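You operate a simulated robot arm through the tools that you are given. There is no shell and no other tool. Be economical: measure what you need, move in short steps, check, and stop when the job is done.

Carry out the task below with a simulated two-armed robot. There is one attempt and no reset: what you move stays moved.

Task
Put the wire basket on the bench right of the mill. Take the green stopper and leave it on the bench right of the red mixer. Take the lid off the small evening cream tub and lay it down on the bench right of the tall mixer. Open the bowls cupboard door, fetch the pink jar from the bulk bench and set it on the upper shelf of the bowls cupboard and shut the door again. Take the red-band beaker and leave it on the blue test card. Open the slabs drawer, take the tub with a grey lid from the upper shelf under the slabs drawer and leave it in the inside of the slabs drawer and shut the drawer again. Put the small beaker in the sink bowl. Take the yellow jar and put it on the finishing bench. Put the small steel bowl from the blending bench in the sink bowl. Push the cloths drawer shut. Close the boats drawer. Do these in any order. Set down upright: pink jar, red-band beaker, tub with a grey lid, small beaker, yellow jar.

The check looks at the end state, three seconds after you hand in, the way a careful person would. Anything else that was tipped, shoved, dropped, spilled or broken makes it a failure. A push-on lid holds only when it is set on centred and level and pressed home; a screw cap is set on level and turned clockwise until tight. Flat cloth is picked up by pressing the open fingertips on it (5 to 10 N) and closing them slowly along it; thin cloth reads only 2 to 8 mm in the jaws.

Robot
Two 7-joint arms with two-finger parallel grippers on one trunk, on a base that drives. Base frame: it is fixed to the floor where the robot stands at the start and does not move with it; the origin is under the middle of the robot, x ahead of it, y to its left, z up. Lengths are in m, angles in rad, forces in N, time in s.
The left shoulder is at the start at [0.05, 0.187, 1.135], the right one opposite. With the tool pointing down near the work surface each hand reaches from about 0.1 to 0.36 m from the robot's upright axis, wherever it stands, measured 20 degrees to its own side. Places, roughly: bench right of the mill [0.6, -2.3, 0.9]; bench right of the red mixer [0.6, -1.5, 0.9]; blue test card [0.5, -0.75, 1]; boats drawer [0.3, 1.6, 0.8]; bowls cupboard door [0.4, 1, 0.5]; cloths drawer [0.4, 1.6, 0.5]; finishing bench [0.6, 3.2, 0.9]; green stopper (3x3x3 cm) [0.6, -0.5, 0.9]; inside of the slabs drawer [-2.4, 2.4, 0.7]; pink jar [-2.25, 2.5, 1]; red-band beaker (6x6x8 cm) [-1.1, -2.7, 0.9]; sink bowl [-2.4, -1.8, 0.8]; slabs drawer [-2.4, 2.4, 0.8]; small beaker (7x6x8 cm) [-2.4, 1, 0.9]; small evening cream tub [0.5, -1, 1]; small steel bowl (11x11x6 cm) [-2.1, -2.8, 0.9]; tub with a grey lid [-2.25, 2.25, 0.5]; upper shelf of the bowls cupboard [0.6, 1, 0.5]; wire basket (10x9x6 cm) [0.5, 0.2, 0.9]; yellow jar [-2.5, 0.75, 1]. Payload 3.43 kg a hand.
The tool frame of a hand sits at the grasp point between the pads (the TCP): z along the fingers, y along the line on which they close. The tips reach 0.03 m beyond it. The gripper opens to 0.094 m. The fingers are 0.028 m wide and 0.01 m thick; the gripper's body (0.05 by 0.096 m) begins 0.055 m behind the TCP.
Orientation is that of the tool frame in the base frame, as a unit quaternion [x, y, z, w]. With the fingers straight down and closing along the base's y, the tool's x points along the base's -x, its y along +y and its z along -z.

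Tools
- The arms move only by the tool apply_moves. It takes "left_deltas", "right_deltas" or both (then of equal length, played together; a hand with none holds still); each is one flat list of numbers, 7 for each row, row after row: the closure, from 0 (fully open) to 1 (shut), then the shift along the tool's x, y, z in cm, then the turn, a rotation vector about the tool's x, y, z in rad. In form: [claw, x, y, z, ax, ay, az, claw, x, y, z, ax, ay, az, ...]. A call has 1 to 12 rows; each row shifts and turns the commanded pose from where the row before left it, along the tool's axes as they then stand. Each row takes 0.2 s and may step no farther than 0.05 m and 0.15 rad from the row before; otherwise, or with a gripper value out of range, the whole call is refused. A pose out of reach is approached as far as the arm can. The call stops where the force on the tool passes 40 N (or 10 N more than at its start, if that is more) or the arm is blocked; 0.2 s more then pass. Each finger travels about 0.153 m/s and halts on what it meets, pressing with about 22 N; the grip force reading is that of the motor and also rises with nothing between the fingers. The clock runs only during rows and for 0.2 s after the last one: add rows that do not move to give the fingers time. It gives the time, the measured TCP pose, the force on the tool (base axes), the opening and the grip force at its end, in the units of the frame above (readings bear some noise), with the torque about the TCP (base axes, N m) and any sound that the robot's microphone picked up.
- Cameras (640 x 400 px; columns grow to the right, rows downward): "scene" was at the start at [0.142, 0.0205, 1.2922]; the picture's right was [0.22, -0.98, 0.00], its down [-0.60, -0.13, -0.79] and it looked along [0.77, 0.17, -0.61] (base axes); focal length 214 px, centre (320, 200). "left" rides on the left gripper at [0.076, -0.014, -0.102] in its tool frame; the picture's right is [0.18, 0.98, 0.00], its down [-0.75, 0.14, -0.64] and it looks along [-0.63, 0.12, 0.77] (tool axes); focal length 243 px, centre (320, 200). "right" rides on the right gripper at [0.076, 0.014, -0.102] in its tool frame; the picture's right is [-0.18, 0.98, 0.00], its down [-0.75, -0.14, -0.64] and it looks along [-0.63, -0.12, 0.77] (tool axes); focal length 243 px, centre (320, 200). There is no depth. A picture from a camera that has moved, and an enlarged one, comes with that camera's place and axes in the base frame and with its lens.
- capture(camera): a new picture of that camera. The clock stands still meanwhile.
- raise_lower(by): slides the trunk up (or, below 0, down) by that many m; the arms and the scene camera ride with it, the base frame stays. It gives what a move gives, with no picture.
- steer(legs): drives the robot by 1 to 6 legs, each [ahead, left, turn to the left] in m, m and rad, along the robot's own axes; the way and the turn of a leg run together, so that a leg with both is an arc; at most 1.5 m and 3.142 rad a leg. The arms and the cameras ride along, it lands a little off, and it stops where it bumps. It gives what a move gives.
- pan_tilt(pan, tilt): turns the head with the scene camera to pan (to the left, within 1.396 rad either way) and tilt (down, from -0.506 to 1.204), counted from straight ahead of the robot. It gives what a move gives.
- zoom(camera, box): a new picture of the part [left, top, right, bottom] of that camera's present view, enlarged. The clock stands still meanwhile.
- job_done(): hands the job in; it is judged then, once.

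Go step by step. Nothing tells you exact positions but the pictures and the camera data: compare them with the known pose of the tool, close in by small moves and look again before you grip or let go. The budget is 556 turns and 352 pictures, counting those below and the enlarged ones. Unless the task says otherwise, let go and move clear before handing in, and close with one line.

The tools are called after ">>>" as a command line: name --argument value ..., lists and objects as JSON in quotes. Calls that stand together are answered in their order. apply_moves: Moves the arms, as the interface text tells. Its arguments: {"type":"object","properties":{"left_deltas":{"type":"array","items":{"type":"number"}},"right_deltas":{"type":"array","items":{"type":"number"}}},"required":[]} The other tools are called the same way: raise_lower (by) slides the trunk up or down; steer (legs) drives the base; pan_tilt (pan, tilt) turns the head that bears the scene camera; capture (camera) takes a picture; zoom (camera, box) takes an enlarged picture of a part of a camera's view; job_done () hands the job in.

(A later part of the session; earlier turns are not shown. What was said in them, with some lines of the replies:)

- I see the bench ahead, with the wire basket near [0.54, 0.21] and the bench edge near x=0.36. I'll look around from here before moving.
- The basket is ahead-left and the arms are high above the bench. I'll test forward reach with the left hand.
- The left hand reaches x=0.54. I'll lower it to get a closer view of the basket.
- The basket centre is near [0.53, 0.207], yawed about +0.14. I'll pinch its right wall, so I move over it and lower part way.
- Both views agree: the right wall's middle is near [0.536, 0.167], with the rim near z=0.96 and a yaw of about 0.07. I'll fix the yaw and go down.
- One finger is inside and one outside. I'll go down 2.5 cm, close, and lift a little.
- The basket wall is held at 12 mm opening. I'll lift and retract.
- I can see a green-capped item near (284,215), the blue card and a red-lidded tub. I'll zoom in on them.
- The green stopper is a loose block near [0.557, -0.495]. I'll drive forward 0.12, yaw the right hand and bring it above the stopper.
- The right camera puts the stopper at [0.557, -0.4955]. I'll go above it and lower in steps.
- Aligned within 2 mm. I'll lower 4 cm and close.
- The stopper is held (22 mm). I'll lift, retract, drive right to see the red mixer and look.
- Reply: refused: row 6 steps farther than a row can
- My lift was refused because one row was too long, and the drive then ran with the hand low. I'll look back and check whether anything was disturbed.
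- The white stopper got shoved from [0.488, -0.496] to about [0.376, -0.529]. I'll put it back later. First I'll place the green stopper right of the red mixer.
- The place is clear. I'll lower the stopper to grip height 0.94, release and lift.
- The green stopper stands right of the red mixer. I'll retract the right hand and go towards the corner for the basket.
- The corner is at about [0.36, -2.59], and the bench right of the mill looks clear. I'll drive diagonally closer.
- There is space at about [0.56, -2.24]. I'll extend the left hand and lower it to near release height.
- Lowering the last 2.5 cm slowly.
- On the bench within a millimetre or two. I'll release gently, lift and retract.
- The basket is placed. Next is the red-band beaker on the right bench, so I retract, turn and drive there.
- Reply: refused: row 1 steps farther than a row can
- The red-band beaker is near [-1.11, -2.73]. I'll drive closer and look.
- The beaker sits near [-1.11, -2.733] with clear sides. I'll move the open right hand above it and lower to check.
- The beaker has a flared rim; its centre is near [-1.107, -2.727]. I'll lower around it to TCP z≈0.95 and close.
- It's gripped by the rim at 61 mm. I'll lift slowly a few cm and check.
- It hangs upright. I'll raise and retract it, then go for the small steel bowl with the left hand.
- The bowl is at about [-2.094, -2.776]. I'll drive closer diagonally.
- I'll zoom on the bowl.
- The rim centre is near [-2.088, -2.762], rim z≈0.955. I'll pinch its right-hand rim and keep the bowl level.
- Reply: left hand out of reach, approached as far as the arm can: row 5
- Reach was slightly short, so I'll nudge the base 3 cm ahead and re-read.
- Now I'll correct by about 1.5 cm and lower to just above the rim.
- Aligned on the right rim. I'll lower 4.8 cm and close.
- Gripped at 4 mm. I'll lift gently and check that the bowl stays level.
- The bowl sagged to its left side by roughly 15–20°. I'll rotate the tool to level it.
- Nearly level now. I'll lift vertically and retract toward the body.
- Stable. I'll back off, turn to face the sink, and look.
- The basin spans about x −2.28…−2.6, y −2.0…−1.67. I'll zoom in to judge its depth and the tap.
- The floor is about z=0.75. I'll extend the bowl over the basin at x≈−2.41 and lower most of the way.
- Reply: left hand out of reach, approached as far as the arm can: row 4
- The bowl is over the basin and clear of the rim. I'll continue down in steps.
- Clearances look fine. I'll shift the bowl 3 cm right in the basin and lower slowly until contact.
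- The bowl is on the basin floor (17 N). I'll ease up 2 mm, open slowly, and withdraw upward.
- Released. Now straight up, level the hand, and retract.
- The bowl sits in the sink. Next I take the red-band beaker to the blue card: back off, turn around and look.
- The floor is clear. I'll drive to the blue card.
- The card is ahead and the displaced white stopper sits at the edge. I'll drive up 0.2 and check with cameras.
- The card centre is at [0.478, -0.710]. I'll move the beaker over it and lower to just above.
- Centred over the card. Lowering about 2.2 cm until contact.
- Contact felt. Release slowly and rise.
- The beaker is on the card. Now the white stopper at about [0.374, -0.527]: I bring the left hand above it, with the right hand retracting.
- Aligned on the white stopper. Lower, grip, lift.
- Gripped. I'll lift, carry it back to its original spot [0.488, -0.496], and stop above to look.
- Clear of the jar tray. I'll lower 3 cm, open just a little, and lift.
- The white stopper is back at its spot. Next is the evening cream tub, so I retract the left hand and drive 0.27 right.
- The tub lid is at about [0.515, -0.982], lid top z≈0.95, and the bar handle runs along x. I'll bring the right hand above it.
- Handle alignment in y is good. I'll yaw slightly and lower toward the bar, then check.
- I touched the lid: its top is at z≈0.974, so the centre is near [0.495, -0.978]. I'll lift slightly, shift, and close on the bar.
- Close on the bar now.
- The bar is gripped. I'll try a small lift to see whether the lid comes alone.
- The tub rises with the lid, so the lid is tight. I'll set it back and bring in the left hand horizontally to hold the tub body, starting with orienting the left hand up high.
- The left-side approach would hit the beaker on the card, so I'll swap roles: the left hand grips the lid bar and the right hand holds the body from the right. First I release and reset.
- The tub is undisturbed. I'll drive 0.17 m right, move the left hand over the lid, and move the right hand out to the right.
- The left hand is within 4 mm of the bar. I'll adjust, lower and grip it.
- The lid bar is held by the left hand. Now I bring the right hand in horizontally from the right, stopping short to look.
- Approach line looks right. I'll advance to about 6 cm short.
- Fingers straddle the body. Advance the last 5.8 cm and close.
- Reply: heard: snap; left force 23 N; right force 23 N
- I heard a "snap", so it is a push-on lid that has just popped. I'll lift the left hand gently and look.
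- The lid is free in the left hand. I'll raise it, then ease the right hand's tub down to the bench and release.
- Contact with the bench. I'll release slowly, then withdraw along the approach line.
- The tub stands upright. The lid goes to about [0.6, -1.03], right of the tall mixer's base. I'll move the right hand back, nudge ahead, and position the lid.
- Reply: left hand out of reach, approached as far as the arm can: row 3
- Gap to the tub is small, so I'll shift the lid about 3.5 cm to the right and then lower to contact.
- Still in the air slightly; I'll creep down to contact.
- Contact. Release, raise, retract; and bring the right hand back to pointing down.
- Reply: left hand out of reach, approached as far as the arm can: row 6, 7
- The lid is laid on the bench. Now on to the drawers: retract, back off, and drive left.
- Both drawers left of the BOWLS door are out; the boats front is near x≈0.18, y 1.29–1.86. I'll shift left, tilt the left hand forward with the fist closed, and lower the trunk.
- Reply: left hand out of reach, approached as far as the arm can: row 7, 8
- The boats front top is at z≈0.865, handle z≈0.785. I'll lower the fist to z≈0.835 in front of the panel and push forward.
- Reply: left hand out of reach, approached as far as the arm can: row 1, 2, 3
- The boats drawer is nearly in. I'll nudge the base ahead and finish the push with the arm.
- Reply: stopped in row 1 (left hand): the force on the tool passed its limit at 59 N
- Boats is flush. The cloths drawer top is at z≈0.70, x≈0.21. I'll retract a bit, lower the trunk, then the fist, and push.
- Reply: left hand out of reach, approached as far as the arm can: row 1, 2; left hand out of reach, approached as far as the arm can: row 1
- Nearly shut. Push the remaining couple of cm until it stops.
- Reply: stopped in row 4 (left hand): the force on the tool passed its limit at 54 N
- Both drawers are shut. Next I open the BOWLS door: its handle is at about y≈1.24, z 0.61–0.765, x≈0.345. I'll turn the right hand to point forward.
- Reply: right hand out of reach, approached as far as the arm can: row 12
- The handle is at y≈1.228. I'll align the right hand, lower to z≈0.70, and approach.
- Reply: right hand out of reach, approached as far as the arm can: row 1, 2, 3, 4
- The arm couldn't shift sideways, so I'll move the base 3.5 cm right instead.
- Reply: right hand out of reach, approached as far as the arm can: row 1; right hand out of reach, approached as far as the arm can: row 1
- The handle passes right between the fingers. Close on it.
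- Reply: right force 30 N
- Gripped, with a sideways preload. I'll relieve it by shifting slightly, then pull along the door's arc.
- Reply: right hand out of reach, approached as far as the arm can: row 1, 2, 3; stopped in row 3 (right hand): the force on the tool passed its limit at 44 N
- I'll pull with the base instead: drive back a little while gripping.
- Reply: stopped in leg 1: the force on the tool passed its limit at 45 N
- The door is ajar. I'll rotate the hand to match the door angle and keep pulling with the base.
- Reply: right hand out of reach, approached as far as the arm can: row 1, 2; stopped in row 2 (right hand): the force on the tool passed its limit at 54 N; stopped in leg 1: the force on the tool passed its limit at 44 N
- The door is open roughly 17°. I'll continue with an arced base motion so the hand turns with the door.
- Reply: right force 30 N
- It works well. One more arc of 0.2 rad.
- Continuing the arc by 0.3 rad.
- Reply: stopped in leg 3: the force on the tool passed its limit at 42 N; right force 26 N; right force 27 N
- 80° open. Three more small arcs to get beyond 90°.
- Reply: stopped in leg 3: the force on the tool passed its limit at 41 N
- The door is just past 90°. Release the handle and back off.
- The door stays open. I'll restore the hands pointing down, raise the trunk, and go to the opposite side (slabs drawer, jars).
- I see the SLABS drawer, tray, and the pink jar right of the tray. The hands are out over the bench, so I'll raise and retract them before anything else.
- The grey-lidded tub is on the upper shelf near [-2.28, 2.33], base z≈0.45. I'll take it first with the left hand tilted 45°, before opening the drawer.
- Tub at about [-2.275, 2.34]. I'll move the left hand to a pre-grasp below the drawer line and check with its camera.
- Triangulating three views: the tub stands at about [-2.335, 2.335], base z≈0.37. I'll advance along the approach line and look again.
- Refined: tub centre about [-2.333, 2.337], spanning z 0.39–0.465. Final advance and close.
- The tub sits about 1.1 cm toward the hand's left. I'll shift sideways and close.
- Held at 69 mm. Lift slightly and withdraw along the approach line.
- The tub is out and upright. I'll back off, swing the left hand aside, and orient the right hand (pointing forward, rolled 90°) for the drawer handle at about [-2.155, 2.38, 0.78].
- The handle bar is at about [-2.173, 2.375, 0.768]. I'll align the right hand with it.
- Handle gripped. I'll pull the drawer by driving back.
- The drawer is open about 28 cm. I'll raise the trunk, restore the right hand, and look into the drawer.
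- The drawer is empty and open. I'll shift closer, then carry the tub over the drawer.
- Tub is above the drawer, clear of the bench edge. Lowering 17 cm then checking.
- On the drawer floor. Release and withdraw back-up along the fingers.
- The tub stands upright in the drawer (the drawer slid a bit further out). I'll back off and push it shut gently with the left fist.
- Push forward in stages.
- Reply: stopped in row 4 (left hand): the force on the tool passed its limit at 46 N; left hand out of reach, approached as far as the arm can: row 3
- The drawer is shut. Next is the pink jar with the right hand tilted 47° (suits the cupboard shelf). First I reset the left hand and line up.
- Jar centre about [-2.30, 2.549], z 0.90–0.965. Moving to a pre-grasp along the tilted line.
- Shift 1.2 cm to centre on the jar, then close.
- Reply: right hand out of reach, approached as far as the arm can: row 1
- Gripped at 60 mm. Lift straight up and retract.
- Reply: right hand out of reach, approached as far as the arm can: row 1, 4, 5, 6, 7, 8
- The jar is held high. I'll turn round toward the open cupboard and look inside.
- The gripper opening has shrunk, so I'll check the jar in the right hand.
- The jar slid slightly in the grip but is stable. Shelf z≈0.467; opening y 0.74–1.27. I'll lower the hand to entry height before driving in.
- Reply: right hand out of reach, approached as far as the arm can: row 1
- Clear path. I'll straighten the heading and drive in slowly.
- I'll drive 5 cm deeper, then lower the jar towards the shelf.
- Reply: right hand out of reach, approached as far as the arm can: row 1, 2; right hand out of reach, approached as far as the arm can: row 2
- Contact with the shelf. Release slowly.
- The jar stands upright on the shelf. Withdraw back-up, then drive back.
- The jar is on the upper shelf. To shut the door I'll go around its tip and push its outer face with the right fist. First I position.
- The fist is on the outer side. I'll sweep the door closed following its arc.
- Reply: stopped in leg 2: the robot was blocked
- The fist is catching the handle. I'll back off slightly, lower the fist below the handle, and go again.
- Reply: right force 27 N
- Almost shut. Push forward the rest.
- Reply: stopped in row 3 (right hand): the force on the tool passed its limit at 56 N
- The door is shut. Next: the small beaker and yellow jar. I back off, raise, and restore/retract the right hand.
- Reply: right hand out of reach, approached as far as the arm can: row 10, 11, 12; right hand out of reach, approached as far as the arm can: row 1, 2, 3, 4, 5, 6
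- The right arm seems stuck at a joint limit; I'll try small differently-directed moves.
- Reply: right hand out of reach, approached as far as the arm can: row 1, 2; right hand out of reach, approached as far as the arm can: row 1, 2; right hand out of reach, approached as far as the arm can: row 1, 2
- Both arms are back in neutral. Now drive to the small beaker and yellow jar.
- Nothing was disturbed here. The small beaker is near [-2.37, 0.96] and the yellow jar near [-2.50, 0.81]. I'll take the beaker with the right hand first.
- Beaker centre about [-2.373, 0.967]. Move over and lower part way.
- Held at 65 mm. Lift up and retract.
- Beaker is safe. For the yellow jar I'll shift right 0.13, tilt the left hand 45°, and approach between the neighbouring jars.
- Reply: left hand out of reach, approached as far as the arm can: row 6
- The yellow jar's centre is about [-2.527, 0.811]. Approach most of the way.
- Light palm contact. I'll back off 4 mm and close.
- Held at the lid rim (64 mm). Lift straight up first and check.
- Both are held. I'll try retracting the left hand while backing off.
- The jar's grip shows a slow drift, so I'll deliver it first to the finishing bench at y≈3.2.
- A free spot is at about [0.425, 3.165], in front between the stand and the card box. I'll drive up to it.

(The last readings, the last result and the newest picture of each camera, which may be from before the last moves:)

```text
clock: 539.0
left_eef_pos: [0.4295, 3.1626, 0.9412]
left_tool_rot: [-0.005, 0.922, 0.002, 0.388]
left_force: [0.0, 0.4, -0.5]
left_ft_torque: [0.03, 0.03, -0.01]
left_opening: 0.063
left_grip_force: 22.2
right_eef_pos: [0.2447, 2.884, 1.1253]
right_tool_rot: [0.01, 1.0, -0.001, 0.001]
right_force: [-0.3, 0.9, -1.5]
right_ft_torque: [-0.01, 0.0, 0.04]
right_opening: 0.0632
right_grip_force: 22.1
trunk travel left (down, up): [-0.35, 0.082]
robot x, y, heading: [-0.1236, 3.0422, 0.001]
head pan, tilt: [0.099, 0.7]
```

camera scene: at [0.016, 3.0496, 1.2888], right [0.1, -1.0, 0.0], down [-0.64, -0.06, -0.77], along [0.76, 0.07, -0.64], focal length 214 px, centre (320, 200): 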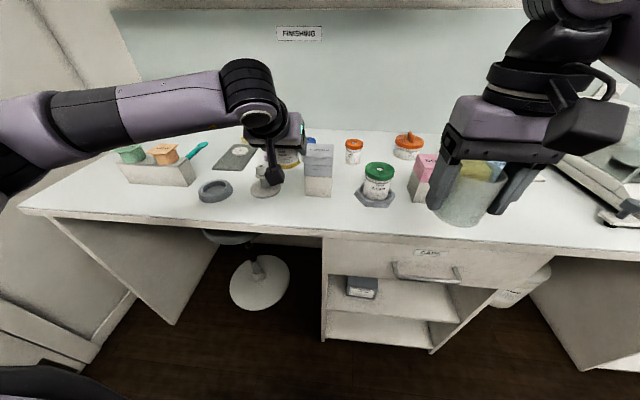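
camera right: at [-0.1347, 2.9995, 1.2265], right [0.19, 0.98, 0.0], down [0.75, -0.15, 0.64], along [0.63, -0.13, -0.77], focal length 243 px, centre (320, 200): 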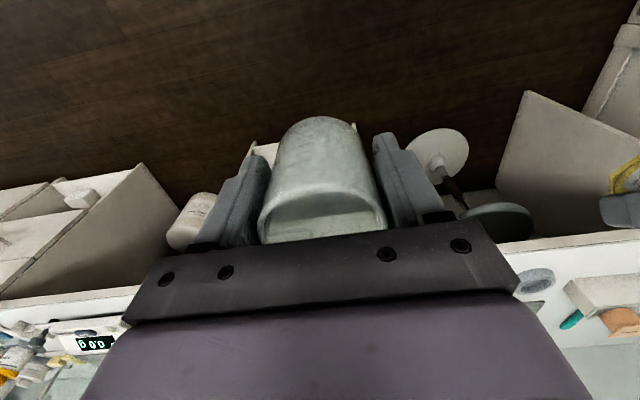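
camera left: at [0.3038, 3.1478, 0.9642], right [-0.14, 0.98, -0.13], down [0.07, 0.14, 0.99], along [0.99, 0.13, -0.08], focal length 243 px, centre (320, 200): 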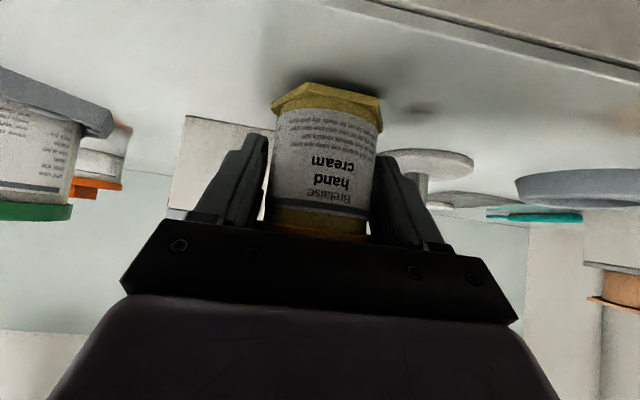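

>>> apply_moves --left_deltas '[1, 0.22, 0, 0.21, 0, 0, 0, 1, 0.22, 0, 0.21, 0, 0, 0, 1, 0, 0, 0, 0, 0, 0]'

>>> capture --camera "left"

```text
clock: 539.8
left_eef_pos: [0.4302, 3.1626, 0.9379]
left_tool_rot: [-0.005, 0.92, 0.001, 0.393]
left_force: [3.6, 1.8, 21.8]
left_ft_torque: [-0.06, 0.23, -0.07]
left_opening: 0.0632
left_grip_force: 22.4
right_eef_pos: [0.2427, 2.8834, 1.1261]
right_tool_rot: [0.011, 1.0, -0.002, 0.002]
right_force: [0.8, -0.1, -1.3]
right_ft_torque: [0.02, 0.01, -0.01]
right_opening: 0.0632
right_grip_force: 21.7
trunk travel left (down, up): [-0.35, 0.082]
robot x, y, heading: [-0.1267, 3.0409, -0.001]
head pan, tilt: [0.099, 0.7]
```

```text
126 pictures are left
camera left: at [0.3035, 3.1479, 0.9543], right [-0.14, 0.98, -0.14], down [0.06, 0.14, 0.99], along [0.99, 0.13, -0.07], focal length 243 px, centre (320, 200)
```

left: 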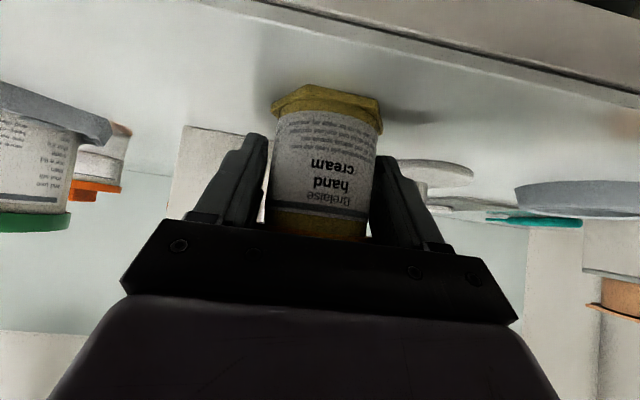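

Firm contact. Ease off 1.5 mm, release, and withdraw.

>>> apply_moves --left_deltas '[1, -0.12, 0, -0.12, 0, 0, 0, 0.3, 0, 0, 0, 0, 0, 0, 0.2, 0, 0, 0, 0, 0, 0, 0.05, 0, 0, 0, 0, 0, 0, 0.05, 0, 0, 0, 0, 0, 0, 0.05, 0, 0, -3, 0, 0, 0, 0.05, 0, 0, -4, 0, 0, 0, 0.05, 0, 0, -4, 0, 0, 0, 0.05, -2, 0, -3.5, 0, 0, 0]'

>>> capture --camera "left"

>>> zoom --camera "scene" --box '[200, 120, 400, 260]'

```text
clock: 541.8
left_eef_pos: [0.3382, 3.1625, 1.0526]
left_tool_rot: [-0.004, 0.922, 0.002, 0.387]
left_force: [0.4, -0.9, 0.0]
left_ft_torque: [0.01, 0.0, -0.01]
left_opening: 0.0891
left_grip_force: 0.1
right_eef_pos: [0.2444, 2.8826, 1.1259]
right_tool_rot: [0.011, 1.0, -0.001, 0.001]
right_force: [0.3, 0.1, -0.5]
right_ft_torque: [-0.02, -0.02, -0.01]
right_opening: 0.0633
right_grip_force: 21.8
trunk travel left (down, up): [-0.35, 0.082]
robot x, y, heading: [-0.1251, 3.0399, -0.003]
head pan, tilt: [0.099, 0.7]
```

```text
125 pictures are left
camera left: at [0.213, 3.1486, 1.0692], right [-0.14, 0.98, -0.13], down [0.06, 0.14, 0.99], along [0.99, 0.13, -0.08], focal length 243 px, centre (320, 200)
```

left: 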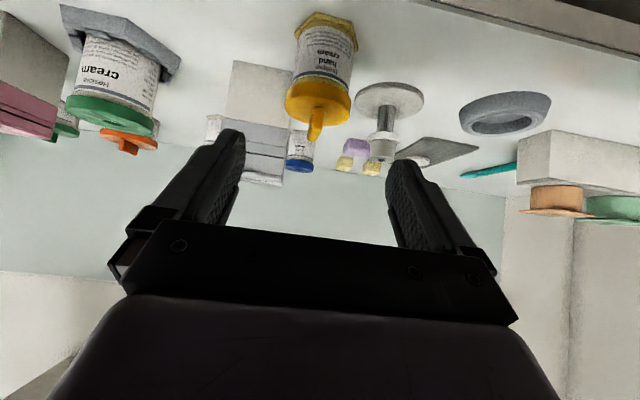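

```text
2.86 times, centred on (300, 190) of scene
camera zoom: at [0.0156, 3.0495, 1.2887], right [0.1, -1.0, 0.0], down [-0.64, -0.06, -0.77], along [0.76, 0.08, -0.64], focal length 613 px, centre (377, 229)
```

zoom: 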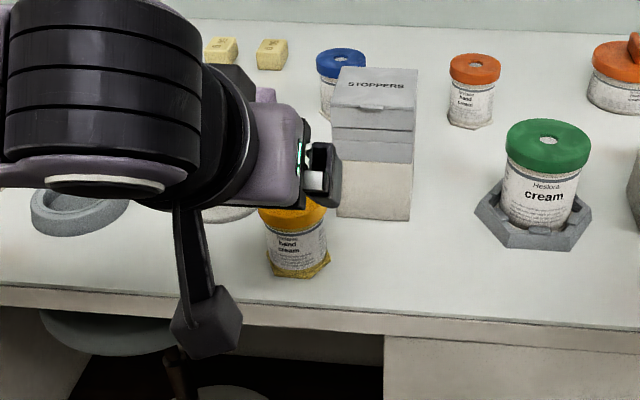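

The yellow jar is placed upright. Now the beaker to the sink: back off and restore the left hand.

>>> steer --legs '[[-0.45, 0, 0]]'

>>> apply_moves --left_deltas '[0.2, 0, 0, 0, 0, 0.14, 0, 0.2, 0, 0, 0, 0, 0.14, 0, 0.2, 0, 0, 0, 0, 0.14, 0, 0.2, 0, 0, 0, 0, 0.14, 0, 0.2, 0, 0, 0, 0, 0.14, 0, 0.2, 0, 0, 0, 0, 0.1, 0, 0.2, 3, 0, -3, 0, 0, 0, 0.2, 3, 0, -3, 0, 0, 0, 0.2, 2, 0, -2, 0, 0, 0]'

>>> capture --camera "right"

>>> capture --camera "scene"

```text
clock: 544.4
left_eef_pos: [-0.103, 3.1617, 1.052]
left_tool_rot: [-0.003, 0.921, 0.001, 0.389]
left_force: [-0.8, 0.4, -0.2]
left_ft_torque: [-0.03, 0.0, -0.01]
left_opening: 0.0892
left_grip_force: 0.0
right_eef_pos: [-0.1982, 2.8848, 1.1262]
right_tool_rot: [0.012, 1.0, -0.001, 0.001]
right_force: [-0.2, 0.3, 0.4]
right_ft_torque: [0.02, -0.03, 0.03]
right_opening: 0.0631
right_grip_force: 21.9
trunk travel left (down, up): [-0.35, 0.082]
robot x, y, heading: [-0.5689, 3.0389, -0.003]
head pan, tilt: [0.099, 0.7]
```

```text
clock: 546.4
left_eef_pos: [-0.181, 3.1622, 1.1341]
left_tool_rot: [-0.004, 1.0, 0.0, -0.001]
left_force: [-0.1, -1.2, -0.2]
left_ft_torque: [0.02, -0.02, 0.0]
left_opening: 0.0752
left_grip_force: 0.0
right_eef_pos: [-0.198, 2.8831, 1.1262]
right_tool_rot: [0.012, 1.0, -0.001, 0.001]
right_force: [-0.5, -0.3, -0.3]
right_ft_torque: [0.0, 0.01, 0.02]
right_opening: 0.0627
right_grip_force: 22.0
trunk travel left (down, up): [-0.35, 0.082]
robot x, y, heading: [-0.5685, 3.0382, -0.008]
head pan, tilt: [0.099, 0.7]
```

```text
123 pictures are left
camera right: at [-0.2751, 2.8987, 1.2266], right [0.21, 0.98, 0.0], down [0.75, -0.16, 0.64], along [0.63, -0.14, -0.77], focal length 243 px, centre (320, 200)
```

right: 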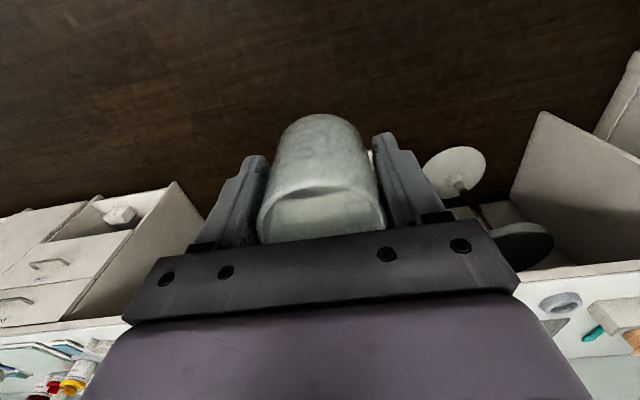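

```text
122 pictures are left
camera scene: at [-0.4263, 3.0503, 1.2887], right [0.09, -1.0, 0.0], down [-0.64, -0.06, -0.77], along [0.76, 0.07, -0.64], focal length 214 px, centre (320, 200)
```

scene: 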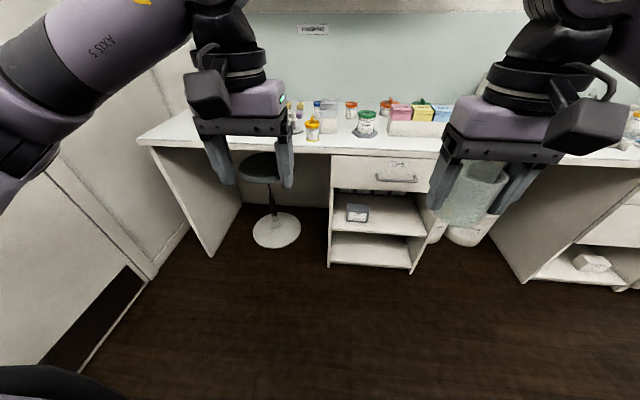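

The beaker is secure apart from a very slow creep. Drive straight to the sink.

>>> steer --legs '[[0, 0, 3.14], [0.8, 0, 0], [0, 1.5, 0], [0, 1.5, 0], [0, 1.5, 0], [0, 0.4, 0]]'

>>> pan_tilt --pan -0.1 --tilt 0.7

>>> capture --camera "scene"

```text
clock: 600.0
left_eef_pos: [-1.7302, -1.9334, 1.1338]
left_tool_rot: [1.0, 0.012, 0.002, 0.0]
left_force: [-0.2, -0.1, 0.2]
left_ft_torque: [0.0, 0.03, -0.03]
left_opening: 0.0751
left_grip_force: 0.0
right_eef_pos: [-1.7168, -1.6553, 1.125]
right_tool_rot: [1.0, -0.004, -0.001, 0.0]
right_force: [-0.5, -0.2, -0.5]
right_ft_torque: [0.0, -0.01, 0.0]
right_opening: 0.0617
right_grip_force: 22.1
trunk travel left (down, up): [-0.35, 0.082]
robot x, y, heading: [-1.3425, -1.8066, -3.126]
head pan, tilt: [0.099, 0.7]
```

```text
clock: 600.7
left_eef_pos: [-1.7302, -1.9331, 1.1329]
left_tool_rot: [1.0, 0.011, 0.001, 0.0]
left_force: [-0.7, -0.4, -0.2]
left_ft_torque: [-0.01, 0.0, -0.01]
left_opening: 0.0753
left_grip_force: 0.0
right_eef_pos: [-1.7173, -1.6549, 1.1256]
right_tool_rot: [1.0, -0.004, 0.0, -0.001]
right_force: [-0.7, -0.4, 0.2]
right_ft_torque: [-0.04, -0.04, 0.01]
right_opening: 0.0616
right_grip_force: 22.4
trunk travel left (down, up): [-0.35, 0.082]
robot x, y, heading: [-1.3469, -1.8107, -3.127]
head pan, tilt: [-0.099, 0.7]
```

```text
121 pictures are left
camera scene: at [-1.4879, -1.798, 1.2887], right [0.09, 1.0, 0.0], down [0.64, -0.06, -0.76], along [-0.76, 0.07, -0.64], focal length 214 px, centre (320, 200)
```

scene: 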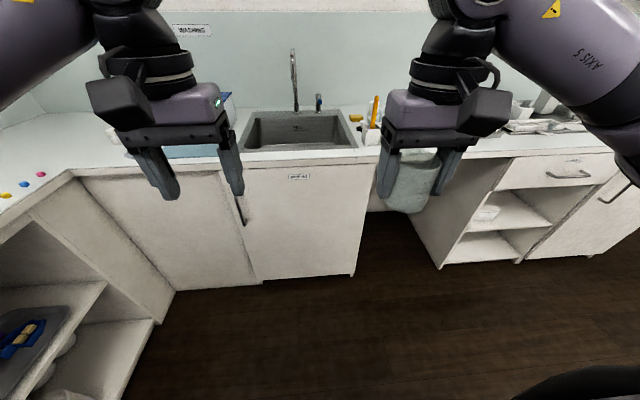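

>>> steer --legs '[[0.48, 0.065, -0.012]]'

>>> apply_moves --right_deltas '[1, -4.4, 0, 0, 0, 0, 0, 1, -4.4, 0, 0, 0, 0, 0, 1, -4.4, 0, 0, 0, 0, 0, 1, -4.4, 0, 0, 0, 0, 0]'

>>> capture --camera "scene"

>>> capture --camera "right"

```text
clock: 603.6
left_eef_pos: [-2.2038, -2.0057, 1.1327]
left_tool_rot: [1.0, 0.01, 0.001, 0.0]
left_force: [-0.6, 0.1, 0.6]
left_ft_torque: [0.0, -0.01, 0.01]
left_opening: 0.0749
left_grip_force: 0.0
right_eef_pos: [-2.1914, -1.7276, 1.1253]
right_tool_rot: [1.0, -0.004, -0.001, -0.002]
right_force: [0.0, 1.0, -0.2]
right_ft_torque: [-0.01, 0.0, -0.01]
right_opening: 0.062
right_grip_force: 21.8
trunk travel left (down, up): [-0.35, 0.082]
robot x, y, heading: [-1.8193, -1.8763, -3.132]
head pan, tilt: [-0.099, 0.7]
```

```text
clock: 604.6
left_eef_pos: [-2.2046, -2.0057, 1.1324]
left_tool_rot: [1.0, 0.011, 0.002, 0.0]
left_force: [-0.1, 0.3, 0.8]
left_ft_torque: [-0.02, 0.05, 0.01]
left_opening: 0.0753
left_grip_force: 0.2
right_eef_pos: [-2.3653, -1.7253, 1.1272]
right_tool_rot: [1.0, -0.004, -0.001, -0.002]
right_force: [-0.2, -0.6, -0.6]
right_ft_torque: [-0.01, -0.04, -0.02]
right_opening: 0.0617
right_grip_force: 22.4
trunk travel left (down, up): [-0.35, 0.082]
robot x, y, heading: [-1.8187, -1.8806, -3.131]
head pan, tilt: [-0.099, 0.7]
```

```text
120 pictures are left
camera scene: at [-1.9619, -1.8708, 1.2886], right [0.09, 1.0, 0.0], down [0.64, -0.06, -0.76], along [-0.76, 0.07, -0.64], focal length 214 px, centre (320, 200)
```

scene: 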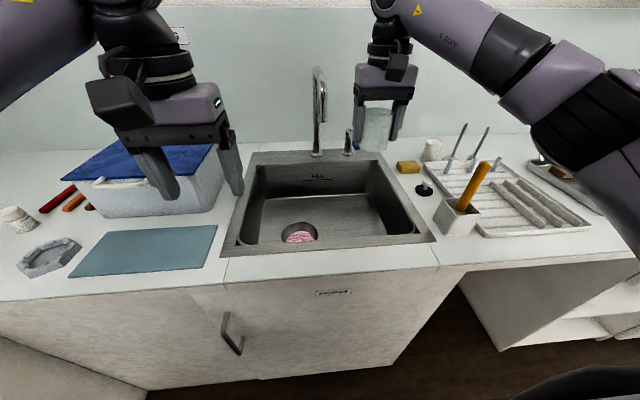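

```text
119 pictures are left
camera right: at [-2.2905, -1.7414, 1.2276], right [-0.19, -0.98, 0.0], down [-0.75, 0.14, 0.64], along [-0.63, 0.13, -0.76], focal length 243 px, centre (320, 200)
```

right: 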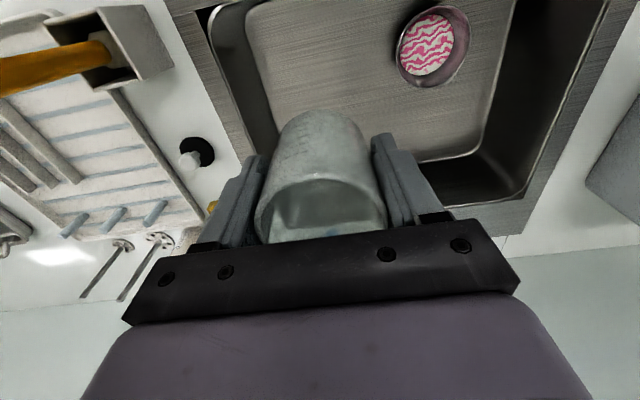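

I'll shift the base 0.1 left (keeping the right elbow away from the pen holder), raise the left hand, and re-place the beaker over the right half of the basin.

>>> apply_moves --left_deltas '[0.2, 0, 0, -4, 0, 0, 0, 0.2, 0, 0, -2, 0, 0, 0]'

>>> steer --legs '[[0.01, 0.1, -0.01]]'

>>> apply_moves --right_deltas '[1, -1, -3.5, 0, 0, 0, 0, 1, -1, -3.5, 0, 0, 0, 0, 1, 0, -2.5, 0, 0, 0, 0, 1, 0, 0, 4, 0, 0, 0, 1, 0, 0, 4, 0, 0, 0]'

>>> capture --camera "scene"

```text
clock: 605.2
left_eef_pos: [-2.2056, -2.0062, 1.1932]
left_tool_rot: [1.0, 0.011, 0.001, 0.0]
left_force: [-0.2, -1.4, -1.3]
left_ft_torque: [-0.04, 0.01, -0.02]
left_opening: 0.075
left_grip_force: 0.0
right_eef_pos: [-2.3653, -1.7244, 1.1273]
right_tool_rot: [1.0, -0.005, -0.001, -0.002]
right_force: [0.9, -0.6, -0.6]
right_ft_torque: [0.0, 0.02, 0.02]
right_opening: 0.0614
right_grip_force: 21.7
trunk travel left (down, up): [-0.35, 0.082]
robot x, y, heading: [-1.8175, -1.882, -3.135]
head pan, tilt: [-0.099, 0.7]
```

```text
clock: 606.7
left_eef_pos: [-2.2159, -2.1002, 1.194]
left_tool_rot: [1.0, 0.005, 0.001, 0.001]
left_force: [0.4, -0.2, 0.4]
left_ft_torque: [0.0, -0.01, 0.01]
left_opening: 0.0755
left_grip_force: 0.0
right_eef_pos: [-2.3732, -1.8186, 1.126]
right_tool_rot: [1.0, -0.01, -0.001, -0.002]
right_force: [-0.5, -0.1, -1.2]
right_ft_torque: [0.04, 0.02, -0.02]
right_opening: 0.0617
right_grip_force: 21.5
trunk travel left (down, up): [-0.35, 0.082]
robot x, y, heading: [-1.8303, -1.9795, 3.141]
head pan, tilt: [-0.099, 0.7]
```

```text
clock: 607.9
left_eef_pos: [-2.2164, -2.0997, 1.1931]
left_tool_rot: [1.0, 0.005, 0.0, -0.001]
left_force: [0.4, 0.5, 0.0]
left_ft_torque: [-0.03, 0.0, -0.04]
left_opening: 0.075
left_grip_force: 0.0
right_eef_pos: [-2.3897, -1.7209, 1.0486]
right_tool_rot: [1.0, -0.01, -0.001, -0.001]
right_force: [0.2, -1.1, -0.9]
right_ft_torque: [0.0, -0.02, 0.01]
right_opening: 0.0617
right_grip_force: 22.1
trunk travel left (down, up): [-0.35, 0.082]
robot x, y, heading: [-1.824, -1.9793, 3.144]
head pan, tilt: [-0.099, 0.7]
```

```text
118 pictures are left
camera scene: at [-1.9713, -1.9681, 1.2887], right [0.1, 0.99, 0.0], down [0.64, -0.06, -0.76], along [-0.76, 0.08, -0.64], focal length 214 px, centre (320, 200)
```

scene: 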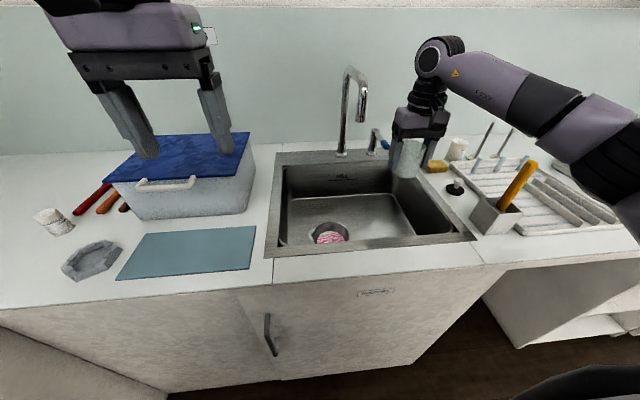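

>>> apply_moves --right_deltas '[1, 0, 0, 4, 0, 0, 0, 1, 0, 0, 4, 0, 0, 0, 1, 0, 0, 4, 0, 0, 0]'

>>> capture --camera "scene"

>>> capture --camera "right"

```text
clock: 608.7
left_eef_pos: [-2.2157, -2.1007, 1.1932]
left_tool_rot: [1.0, 0.006, 0.001, 0.0]
left_force: [0.3, -0.5, -0.5]
left_ft_torque: [0.03, -0.03, -0.02]
left_opening: 0.0753
left_grip_force: 0.1
right_eef_pos: [-2.3899, -1.7218, 0.9265]
right_tool_rot: [1.0, -0.01, -0.001, -0.001]
right_force: [0.6, 0.0, -0.7]
right_ft_torque: [0.01, -0.01, 0.02]
right_opening: 0.0618
right_grip_force: 22.6
trunk travel left (down, up): [-0.35, 0.082]
robot x, y, heading: [-1.8238, -1.98, 3.138]
head pan, tilt: [-0.099, 0.7]
```

```text
117 pictures are left
camera scene: at [-1.9713, -1.9682, 1.2887], right [0.1, 0.99, 0.0], down [0.64, -0.06, -0.76], along [-0.76, 0.08, -0.64], focal length 214 px, centre (320, 200)
```

scene: 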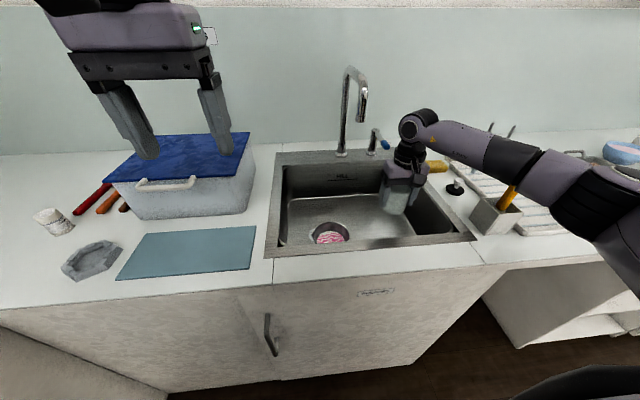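

```text
116 pictures are left
camera right: at [-2.3152, -1.7383, 1.0285], right [-0.2, -0.98, 0.0], down [-0.75, 0.16, 0.64], along [-0.63, 0.13, -0.77], focal length 243 px, centre (320, 200)
```

right: 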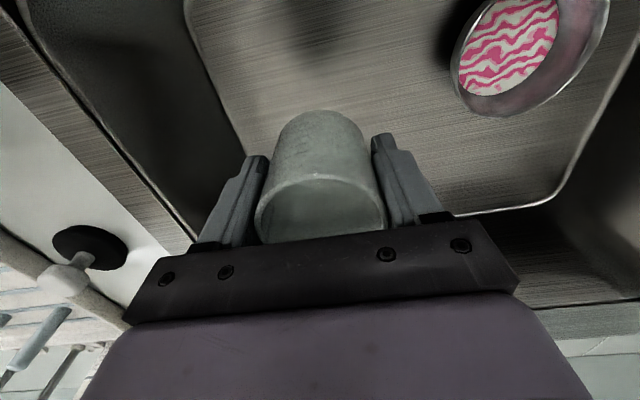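

>>> zoom --camera "scene" --box '[380, 100, 640, 260]'

```text
2.46 times, centred on (510, 180) of scene
camera zoom: at [-1.9713, -1.9682, 1.2887], right [0.1, 0.99, 0.0], down [0.64, -0.06, -0.76], along [-0.76, 0.08, -0.64], focal length 528 px, centre (-148, 249)
```

zoom: 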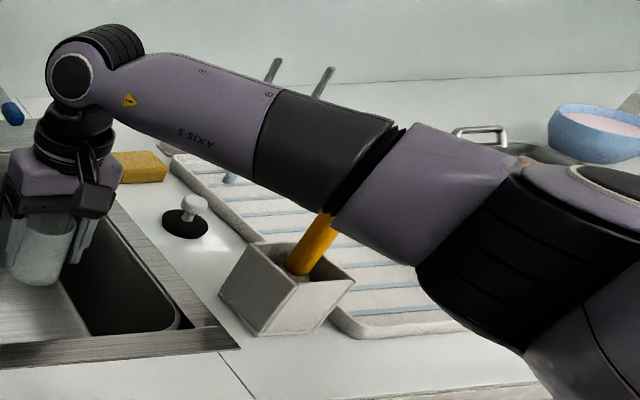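

The forearm is in front of (not above) the brush holder, with clearance. Continue down in steps.

>>> apply_moves --right_deltas '[1, 0, 0, 3, 0, 0, 0, 1, 0, 0, 3, 0, 0, 0, 1, 0, 0, 2, 0, 0, 0]'

>>> zoom --camera "scene" --box '[350, 100, 640, 280]'

>>> capture --camera "right"

```text
clock: 609.5
left_eef_pos: [-2.2169, -2.1002, 1.1937]
left_tool_rot: [1.0, 0.005, 0.001, 0.0]
left_force: [0.5, 0.2, 0.9]
left_ft_torque: [-0.01, -0.02, -0.03]
left_opening: 0.0753
left_grip_force: 0.1
right_eef_pos: [-2.3907, -1.7203, 0.8466]
right_tool_rot: [1.0, -0.01, 0.0, -0.001]
right_force: [0.6, 0.9, -0.7]
right_ft_torque: [-0.01, 0.02, -0.03]
right_opening: 0.0616
right_grip_force: 21.6
trunk travel left (down, up): [-0.35, 0.082]
robot x, y, heading: [-1.8278, -1.9794, 3.139]
head pan, tilt: [-0.099, 0.7]
```

```text
2.21 times, centred on (495, 190) of scene
camera zoom: at [-1.9712, -1.9683, 1.2887], right [0.1, 0.99, 0.0], down [0.64, -0.06, -0.76], along [-0.76, 0.08, -0.64], focal length 473 px, centre (-66, 222)
```

zoom: 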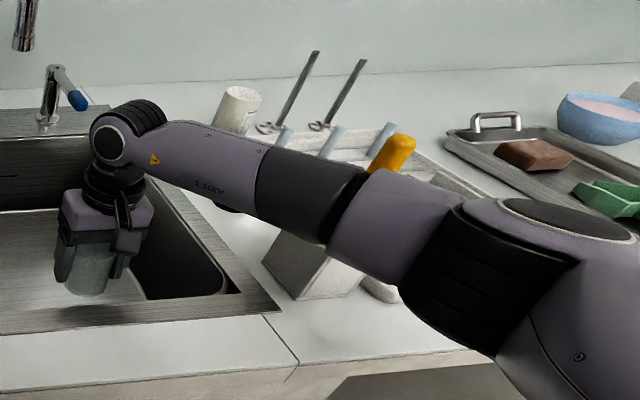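

```text
113 pictures are left
camera right: at [-2.3164, -1.7376, 0.9481], right [-0.2, -0.98, 0.0], down [-0.75, 0.16, 0.64], along [-0.63, 0.13, -0.77], focal length 243 px, centre (320, 200)
```

right: 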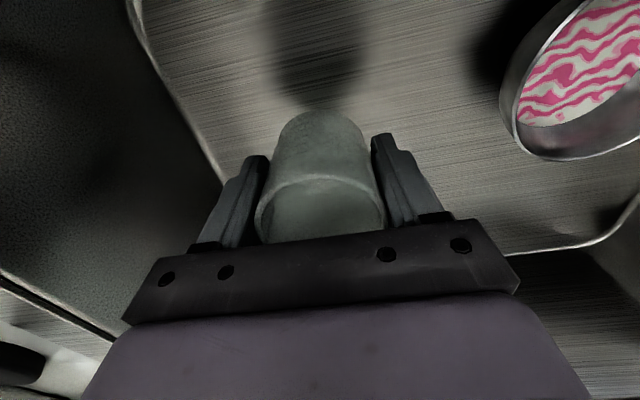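

>>> apply_moves --right_deltas '[1, 0, 0, 1.5, 0, 0, 0, 1, 0, 0, 1.5, 0, 0, 0]'

>>> zoom --camera "scene" --box '[350, 100, 640, 280]'

```text
clock: 610.1
left_eef_pos: [-2.2155, -2.1011, 1.193]
left_tool_rot: [1.0, 0.005, 0.001, 0.0]
left_force: [-0.6, -0.4, 0.5]
left_ft_torque: [-0.01, 0.0, 0.03]
left_opening: 0.075
left_grip_force: 0.1
right_eef_pos: [-2.3922, -1.722, 0.816]
right_tool_rot: [1.0, -0.011, 0.0, -0.001]
right_force: [-0.9, 0.1, -0.7]
right_ft_torque: [0.03, 0.02, 0.03]
right_opening: 0.0617
right_grip_force: 22.1
trunk travel left (down, up): [-0.35, 0.082]
robot x, y, heading: [-1.8293, -1.9795, 3.141]
head pan, tilt: [-0.099, 0.7]
```

```text
2.21 times, centred on (495, 190) of scene
camera zoom: at [-1.9712, -1.9683, 1.2887], right [0.1, 0.99, 0.0], down [0.64, -0.06, -0.76], along [-0.76, 0.08, -0.64], focal length 473 px, centre (-66, 222)
```

zoom: 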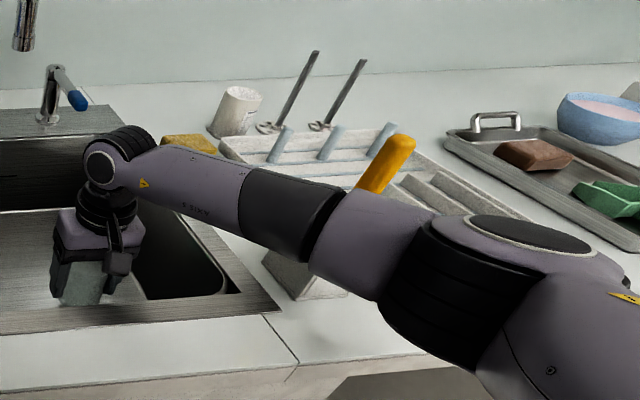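

>>> apply_moves --right_deltas '[1, 0, 0, 1, 0, 0, 0, 1, 0, 0, 0.5, 0, 0, 0, 1, 0, 0, 0.5, 0, 0, 0, 1, 0, 0, 0, 0, 0, 0]'

>>> capture --camera "right"

```text
clock: 611.1
left_eef_pos: [-2.216, -2.101, 1.1924]
left_tool_rot: [1.0, 0.006, 0.001, 0.0]
left_force: [-0.1, 1.2, 0.1]
left_ft_torque: [0.0, -0.02, 0.0]
left_opening: 0.0753
left_grip_force: 0.0
right_eef_pos: [-2.3908, -1.7215, 0.7974]
right_tool_rot: [1.0, -0.01, -0.001, -0.001]
right_force: [-0.2, 0.3, -0.8]
right_ft_torque: [0.0, -0.02, 0.0]
right_opening: 0.0616
right_grip_force: 22.2
trunk travel left (down, up): [-0.35, 0.082]
robot x, y, heading: [-1.83, -1.9814, 3.142]
head pan, tilt: [-0.099, 0.7]
```

```text
111 pictures are left
camera right: at [-2.3164, -1.7389, 0.8976], right [-0.2, -0.98, 0.0], down [-0.75, 0.16, 0.64], along [-0.63, 0.13, -0.77], focal length 243 px, centre (320, 200)
```

right: 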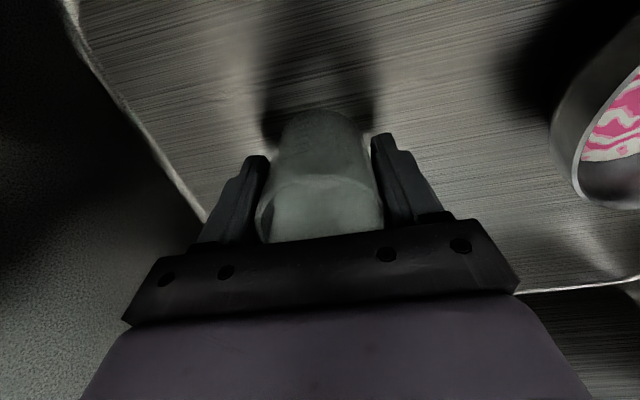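

>>> apply_moves --right_deltas '[1, 0, 0, 0.35, 0, 0, 0, 1, 0, 0, 0.35, 0, 0, 0, 1, 0, 0, 0, 0, 0, 0]'

```text
clock: 611.9
left_eef_pos: [-2.2145, -2.1005, 1.195]
left_tool_rot: [1.0, 0.005, 0.0, 0.0]
left_force: [0.8, -0.3, 1.0]
left_ft_torque: [-0.01, 0.0, 0.02]
left_opening: 0.0755
left_grip_force: 0.1
right_eef_pos: [-2.3909, -1.723, 0.7932]
right_tool_rot: [1.0, -0.012, -0.003, -0.001]
right_force: [-1.5, 1.9, 15.4]
right_ft_torque: [-0.09, -0.04, 0.03]
right_opening: 0.0616
right_grip_force: 22.2
trunk travel left (down, up): [-0.35, 0.082]
robot x, y, heading: [-1.8284, -1.977, 3.148]
head pan, tilt: [-0.099, 0.7]
```

Contact with the basin floor. Ease, release slowly, then lift.

>>> apply_moves --right_deltas '[1, 0, 0, -0.15, 0, 0, 0, 0.3, 0, 0, 0, 0, 0, 0, 0.15, 0, 0, 0, 0, 0, 0, 0, 0, 0, 0, 0, 0, 0, 0, 0, 0, 0, 0, 0, 0]'

>>> capture --camera "right"

```text
clock: 613.1
left_eef_pos: [-2.2166, -2.101, 1.1934]
left_tool_rot: [1.0, 0.004, 0.0, 0.001]
left_force: [0.5, 0.0, -0.3]
left_ft_torque: [-0.01, -0.04, 0.04]
left_opening: 0.0754
left_grip_force: 0.0
right_eef_pos: [-2.3898, -1.7229, 0.79]
right_tool_rot: [1.0, -0.01, -0.001, -0.001]
right_force: [0.0, 0.7, -0.2]
right_ft_torque: [0.01, -0.04, -0.01]
right_opening: 0.094
right_grip_force: 0.1
trunk travel left (down, up): [-0.35, 0.082]
robot x, y, heading: [-1.8312, -1.9791, 3.136]
head pan, tilt: [-0.099, 0.7]
```

```text
110 pictures are left
camera right: at [-2.3155, -1.7391, 0.8923], right [-0.2, -0.98, 0.0], down [-0.75, 0.16, 0.64], along [-0.63, 0.13, -0.77], focal length 243 px, centre (320, 200)
```

right: 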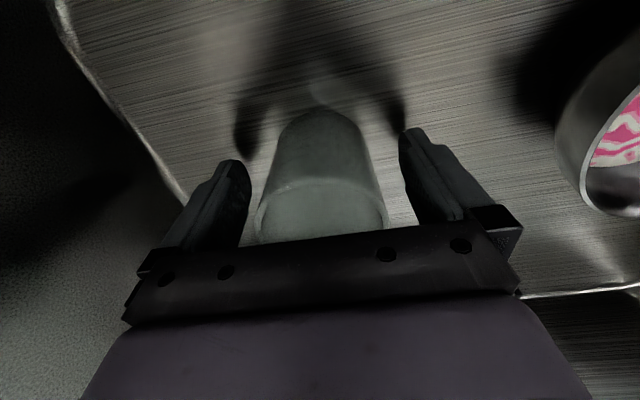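

The beaker stands free between the fingers. Lift straight up and retract.

>>> apply_moves --right_deltas '[0, 0, 0, -3, 0, 0, 0, 0, 0, 0, -4.5, 0, 0, 0, 0, 0, 0, -4.5, 0, 0, 0, 0, 0, 0, -4.5, 0, 0, 0, 0, 0, 0, -4.5, 0, 0, 0, 0, 0, 0, -4.5, 0, 0, 0, 0, 0, 0, -4.5, 0, 0, 0, 0, 0, 0, -4.5, 0, 0, 0, 0, 4.5, 0, 0, 0, 0, 0, 0, 4.5, 0, 0, 0, 0, 0, 0, 4.5, 0, 0, 0, 0, 0]'

>>> capture --camera "scene"

>>> zoom --camera "scene" --box '[250, 130, 500, 260]'

```text
clock: 615.5
left_eef_pos: [-2.2148, -2.1009, 1.1939]
left_tool_rot: [1.0, 0.005, 0.0, 0.0]
left_force: [0.0, 0.1, -0.1]
left_ft_torque: [-0.04, 0.01, -0.01]
left_opening: 0.0752
left_grip_force: 0.1
right_eef_pos: [-2.255, -1.7243, 1.134]
right_tool_rot: [1.0, -0.01, 0.0, -0.001]
right_force: [0.2, -0.3, 0.2]
right_ft_torque: [-0.02, 0.03, 0.01]
right_opening: 0.0942
right_grip_force: 0.1
trunk travel left (down, up): [-0.35, 0.082]
robot x, y, heading: [-1.8235, -1.978, 3.141]
head pan, tilt: [-0.099, 0.7]
```

```text
109 pictures are left
camera scene: at [-1.9705, -1.9681, 1.2888], right [0.1, 0.99, 0.0], down [0.64, -0.06, -0.77], along [-0.76, 0.08, -0.64], focal length 214 px, centre (320, 200)
```

scene: 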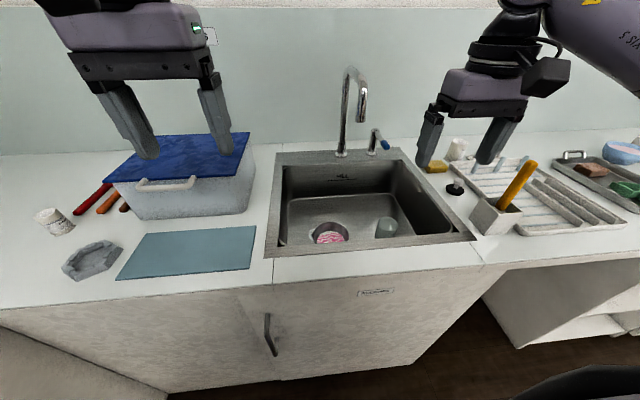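

```text
2.56 times, centred on (375, 195) of scene
camera zoom: at [-1.9705, -1.9681, 1.2888], right [0.1, 0.99, 0.0], down [0.64, -0.06, -0.77], along [-0.76, 0.08, -0.64], focal length 549 px, centre (179, 213)
```

zoom: 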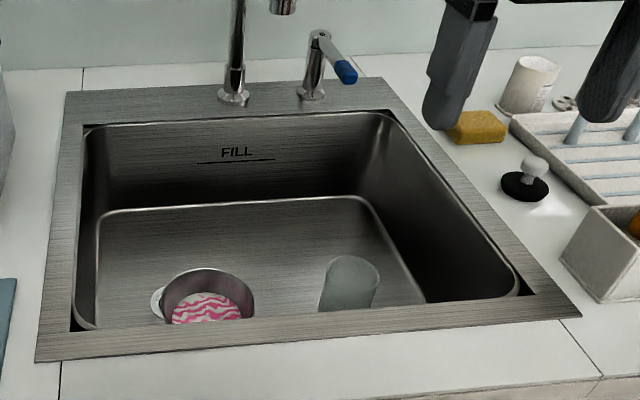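

Both items stand in the sink. Before handing in I'll verify that the slabs drawer is fully shut by repeating my earlier viewpoint.

>>> apply_moves --right_deltas '[0.2, 2, 0, -4, 0, 0, 0, 0.2, 2, 0, 0, 0, 0, 0]'

>>> steer --legs '[[-0.31, 0, 0], [0, -1.45, 0], [0, -1.45, 0], [0, -1.41, 0]]'

>>> pan_tilt --pan 0.0 --tilt 0.6

>>> zoom --camera "scene" --box '[220, 210, 440, 345]'

```text
clock: 616.1
left_eef_pos: [-2.2166, -2.101, 1.1941]
left_tool_rot: [1.0, 0.004, 0.001, 0.0]
left_force: [-0.2, -0.3, 0.7]
left_ft_torque: [0.04, 0.01, 0.0]
left_opening: 0.0754
left_grip_force: 0.0
right_eef_pos: [-2.2159, -1.726, 1.1746]
right_tool_rot: [1.0, -0.012, 0.0, 0.0]
right_force: [-0.1, -0.4, 0.4]
right_ft_torque: [0.02, -0.01, -0.02]
right_opening: 0.0752
right_grip_force: 0.1
trunk travel left (down, up): [-0.35, 0.082]
robot x, y, heading: [-1.8256, -1.9815, 3.139]
head pan, tilt: [-0.099, 0.7]
```

```text
clock: 655.2
left_eef_pos: [-1.9613, 2.1978, 1.1936]
left_tool_rot: [1.0, 0.009, 0.001, 0.0]
left_force: [0.0, -0.3, 0.9]
left_ft_torque: [0.01, -0.03, -0.03]
left_opening: 0.0751
left_grip_force: 0.0
right_eef_pos: [-1.965, 2.5727, 1.1748]
right_tool_rot: [1.0, -0.006, -0.001, -0.001]
right_force: [0.3, 0.0, 0.0]
right_ft_torque: [-0.02, -0.01, 0.0]
right_opening: 0.0751
right_grip_force: 0.1
trunk travel left (down, up): [-0.35, 0.082]
robot x, y, heading: [-1.5746, 2.3217, -3.139]
head pan, tilt: [-0.099, 0.7]
```

```text
clock: 655.9
left_eef_pos: [-1.9614, 2.1987, 1.1934]
left_tool_rot: [1.0, 0.009, 0.0, 0.0]
left_force: [-1.0, 0.0, -0.7]
left_ft_torque: [0.0, -0.01, -0.02]
left_opening: 0.0753
left_grip_force: 0.1
right_eef_pos: [-1.9644, 2.5735, 1.1742]
right_tool_rot: [1.0, -0.006, -0.001, -0.001]
right_force: [0.3, -0.4, -0.3]
right_ft_torque: [0.0, 0.02, 0.01]
right_opening: 0.075
right_grip_force: 0.1
trunk travel left (down, up): [-0.35, 0.082]
robot x, y, heading: [-1.5767, 2.3243, -3.132]
head pan, tilt: [0.0, 0.6]
```

```text
2.91 times, centred on (330, 278) of scene
camera zoom: at [-1.7213, 2.3248, 1.2973], right [-0.01, 1.0, 0.0], down [0.57, 0.0, -0.82], along [-0.82, -0.01, -0.57], focal length 624 px, centre (291, -26)
```

zoom: 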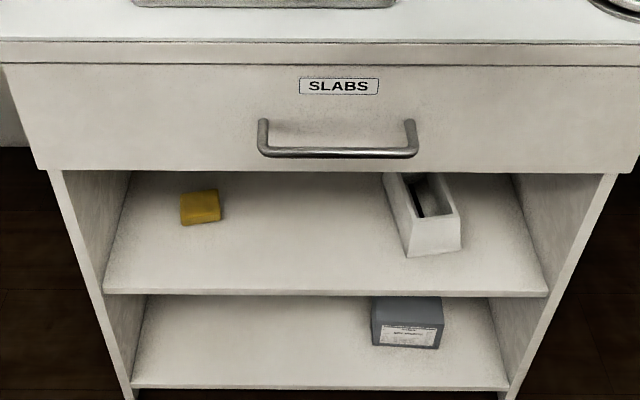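

The slabs drawer sits flush as it did before I opened it, the door and the other drawers are shut, and both hands are empty and clear. I'm handing in.

>>> job_done

```text
The job is handed in.
```

I did every task on the list, and the job is handed in, but I moved one object that wasn't on it. I drove off with the right hand still low on the bench and shoved the white stopper. I put it back where I had measured it, within a few millimetres. I didn't look inside the slabs drawer after shutting it, so I haven't confirmed that the grey-lidded tub is still upright.
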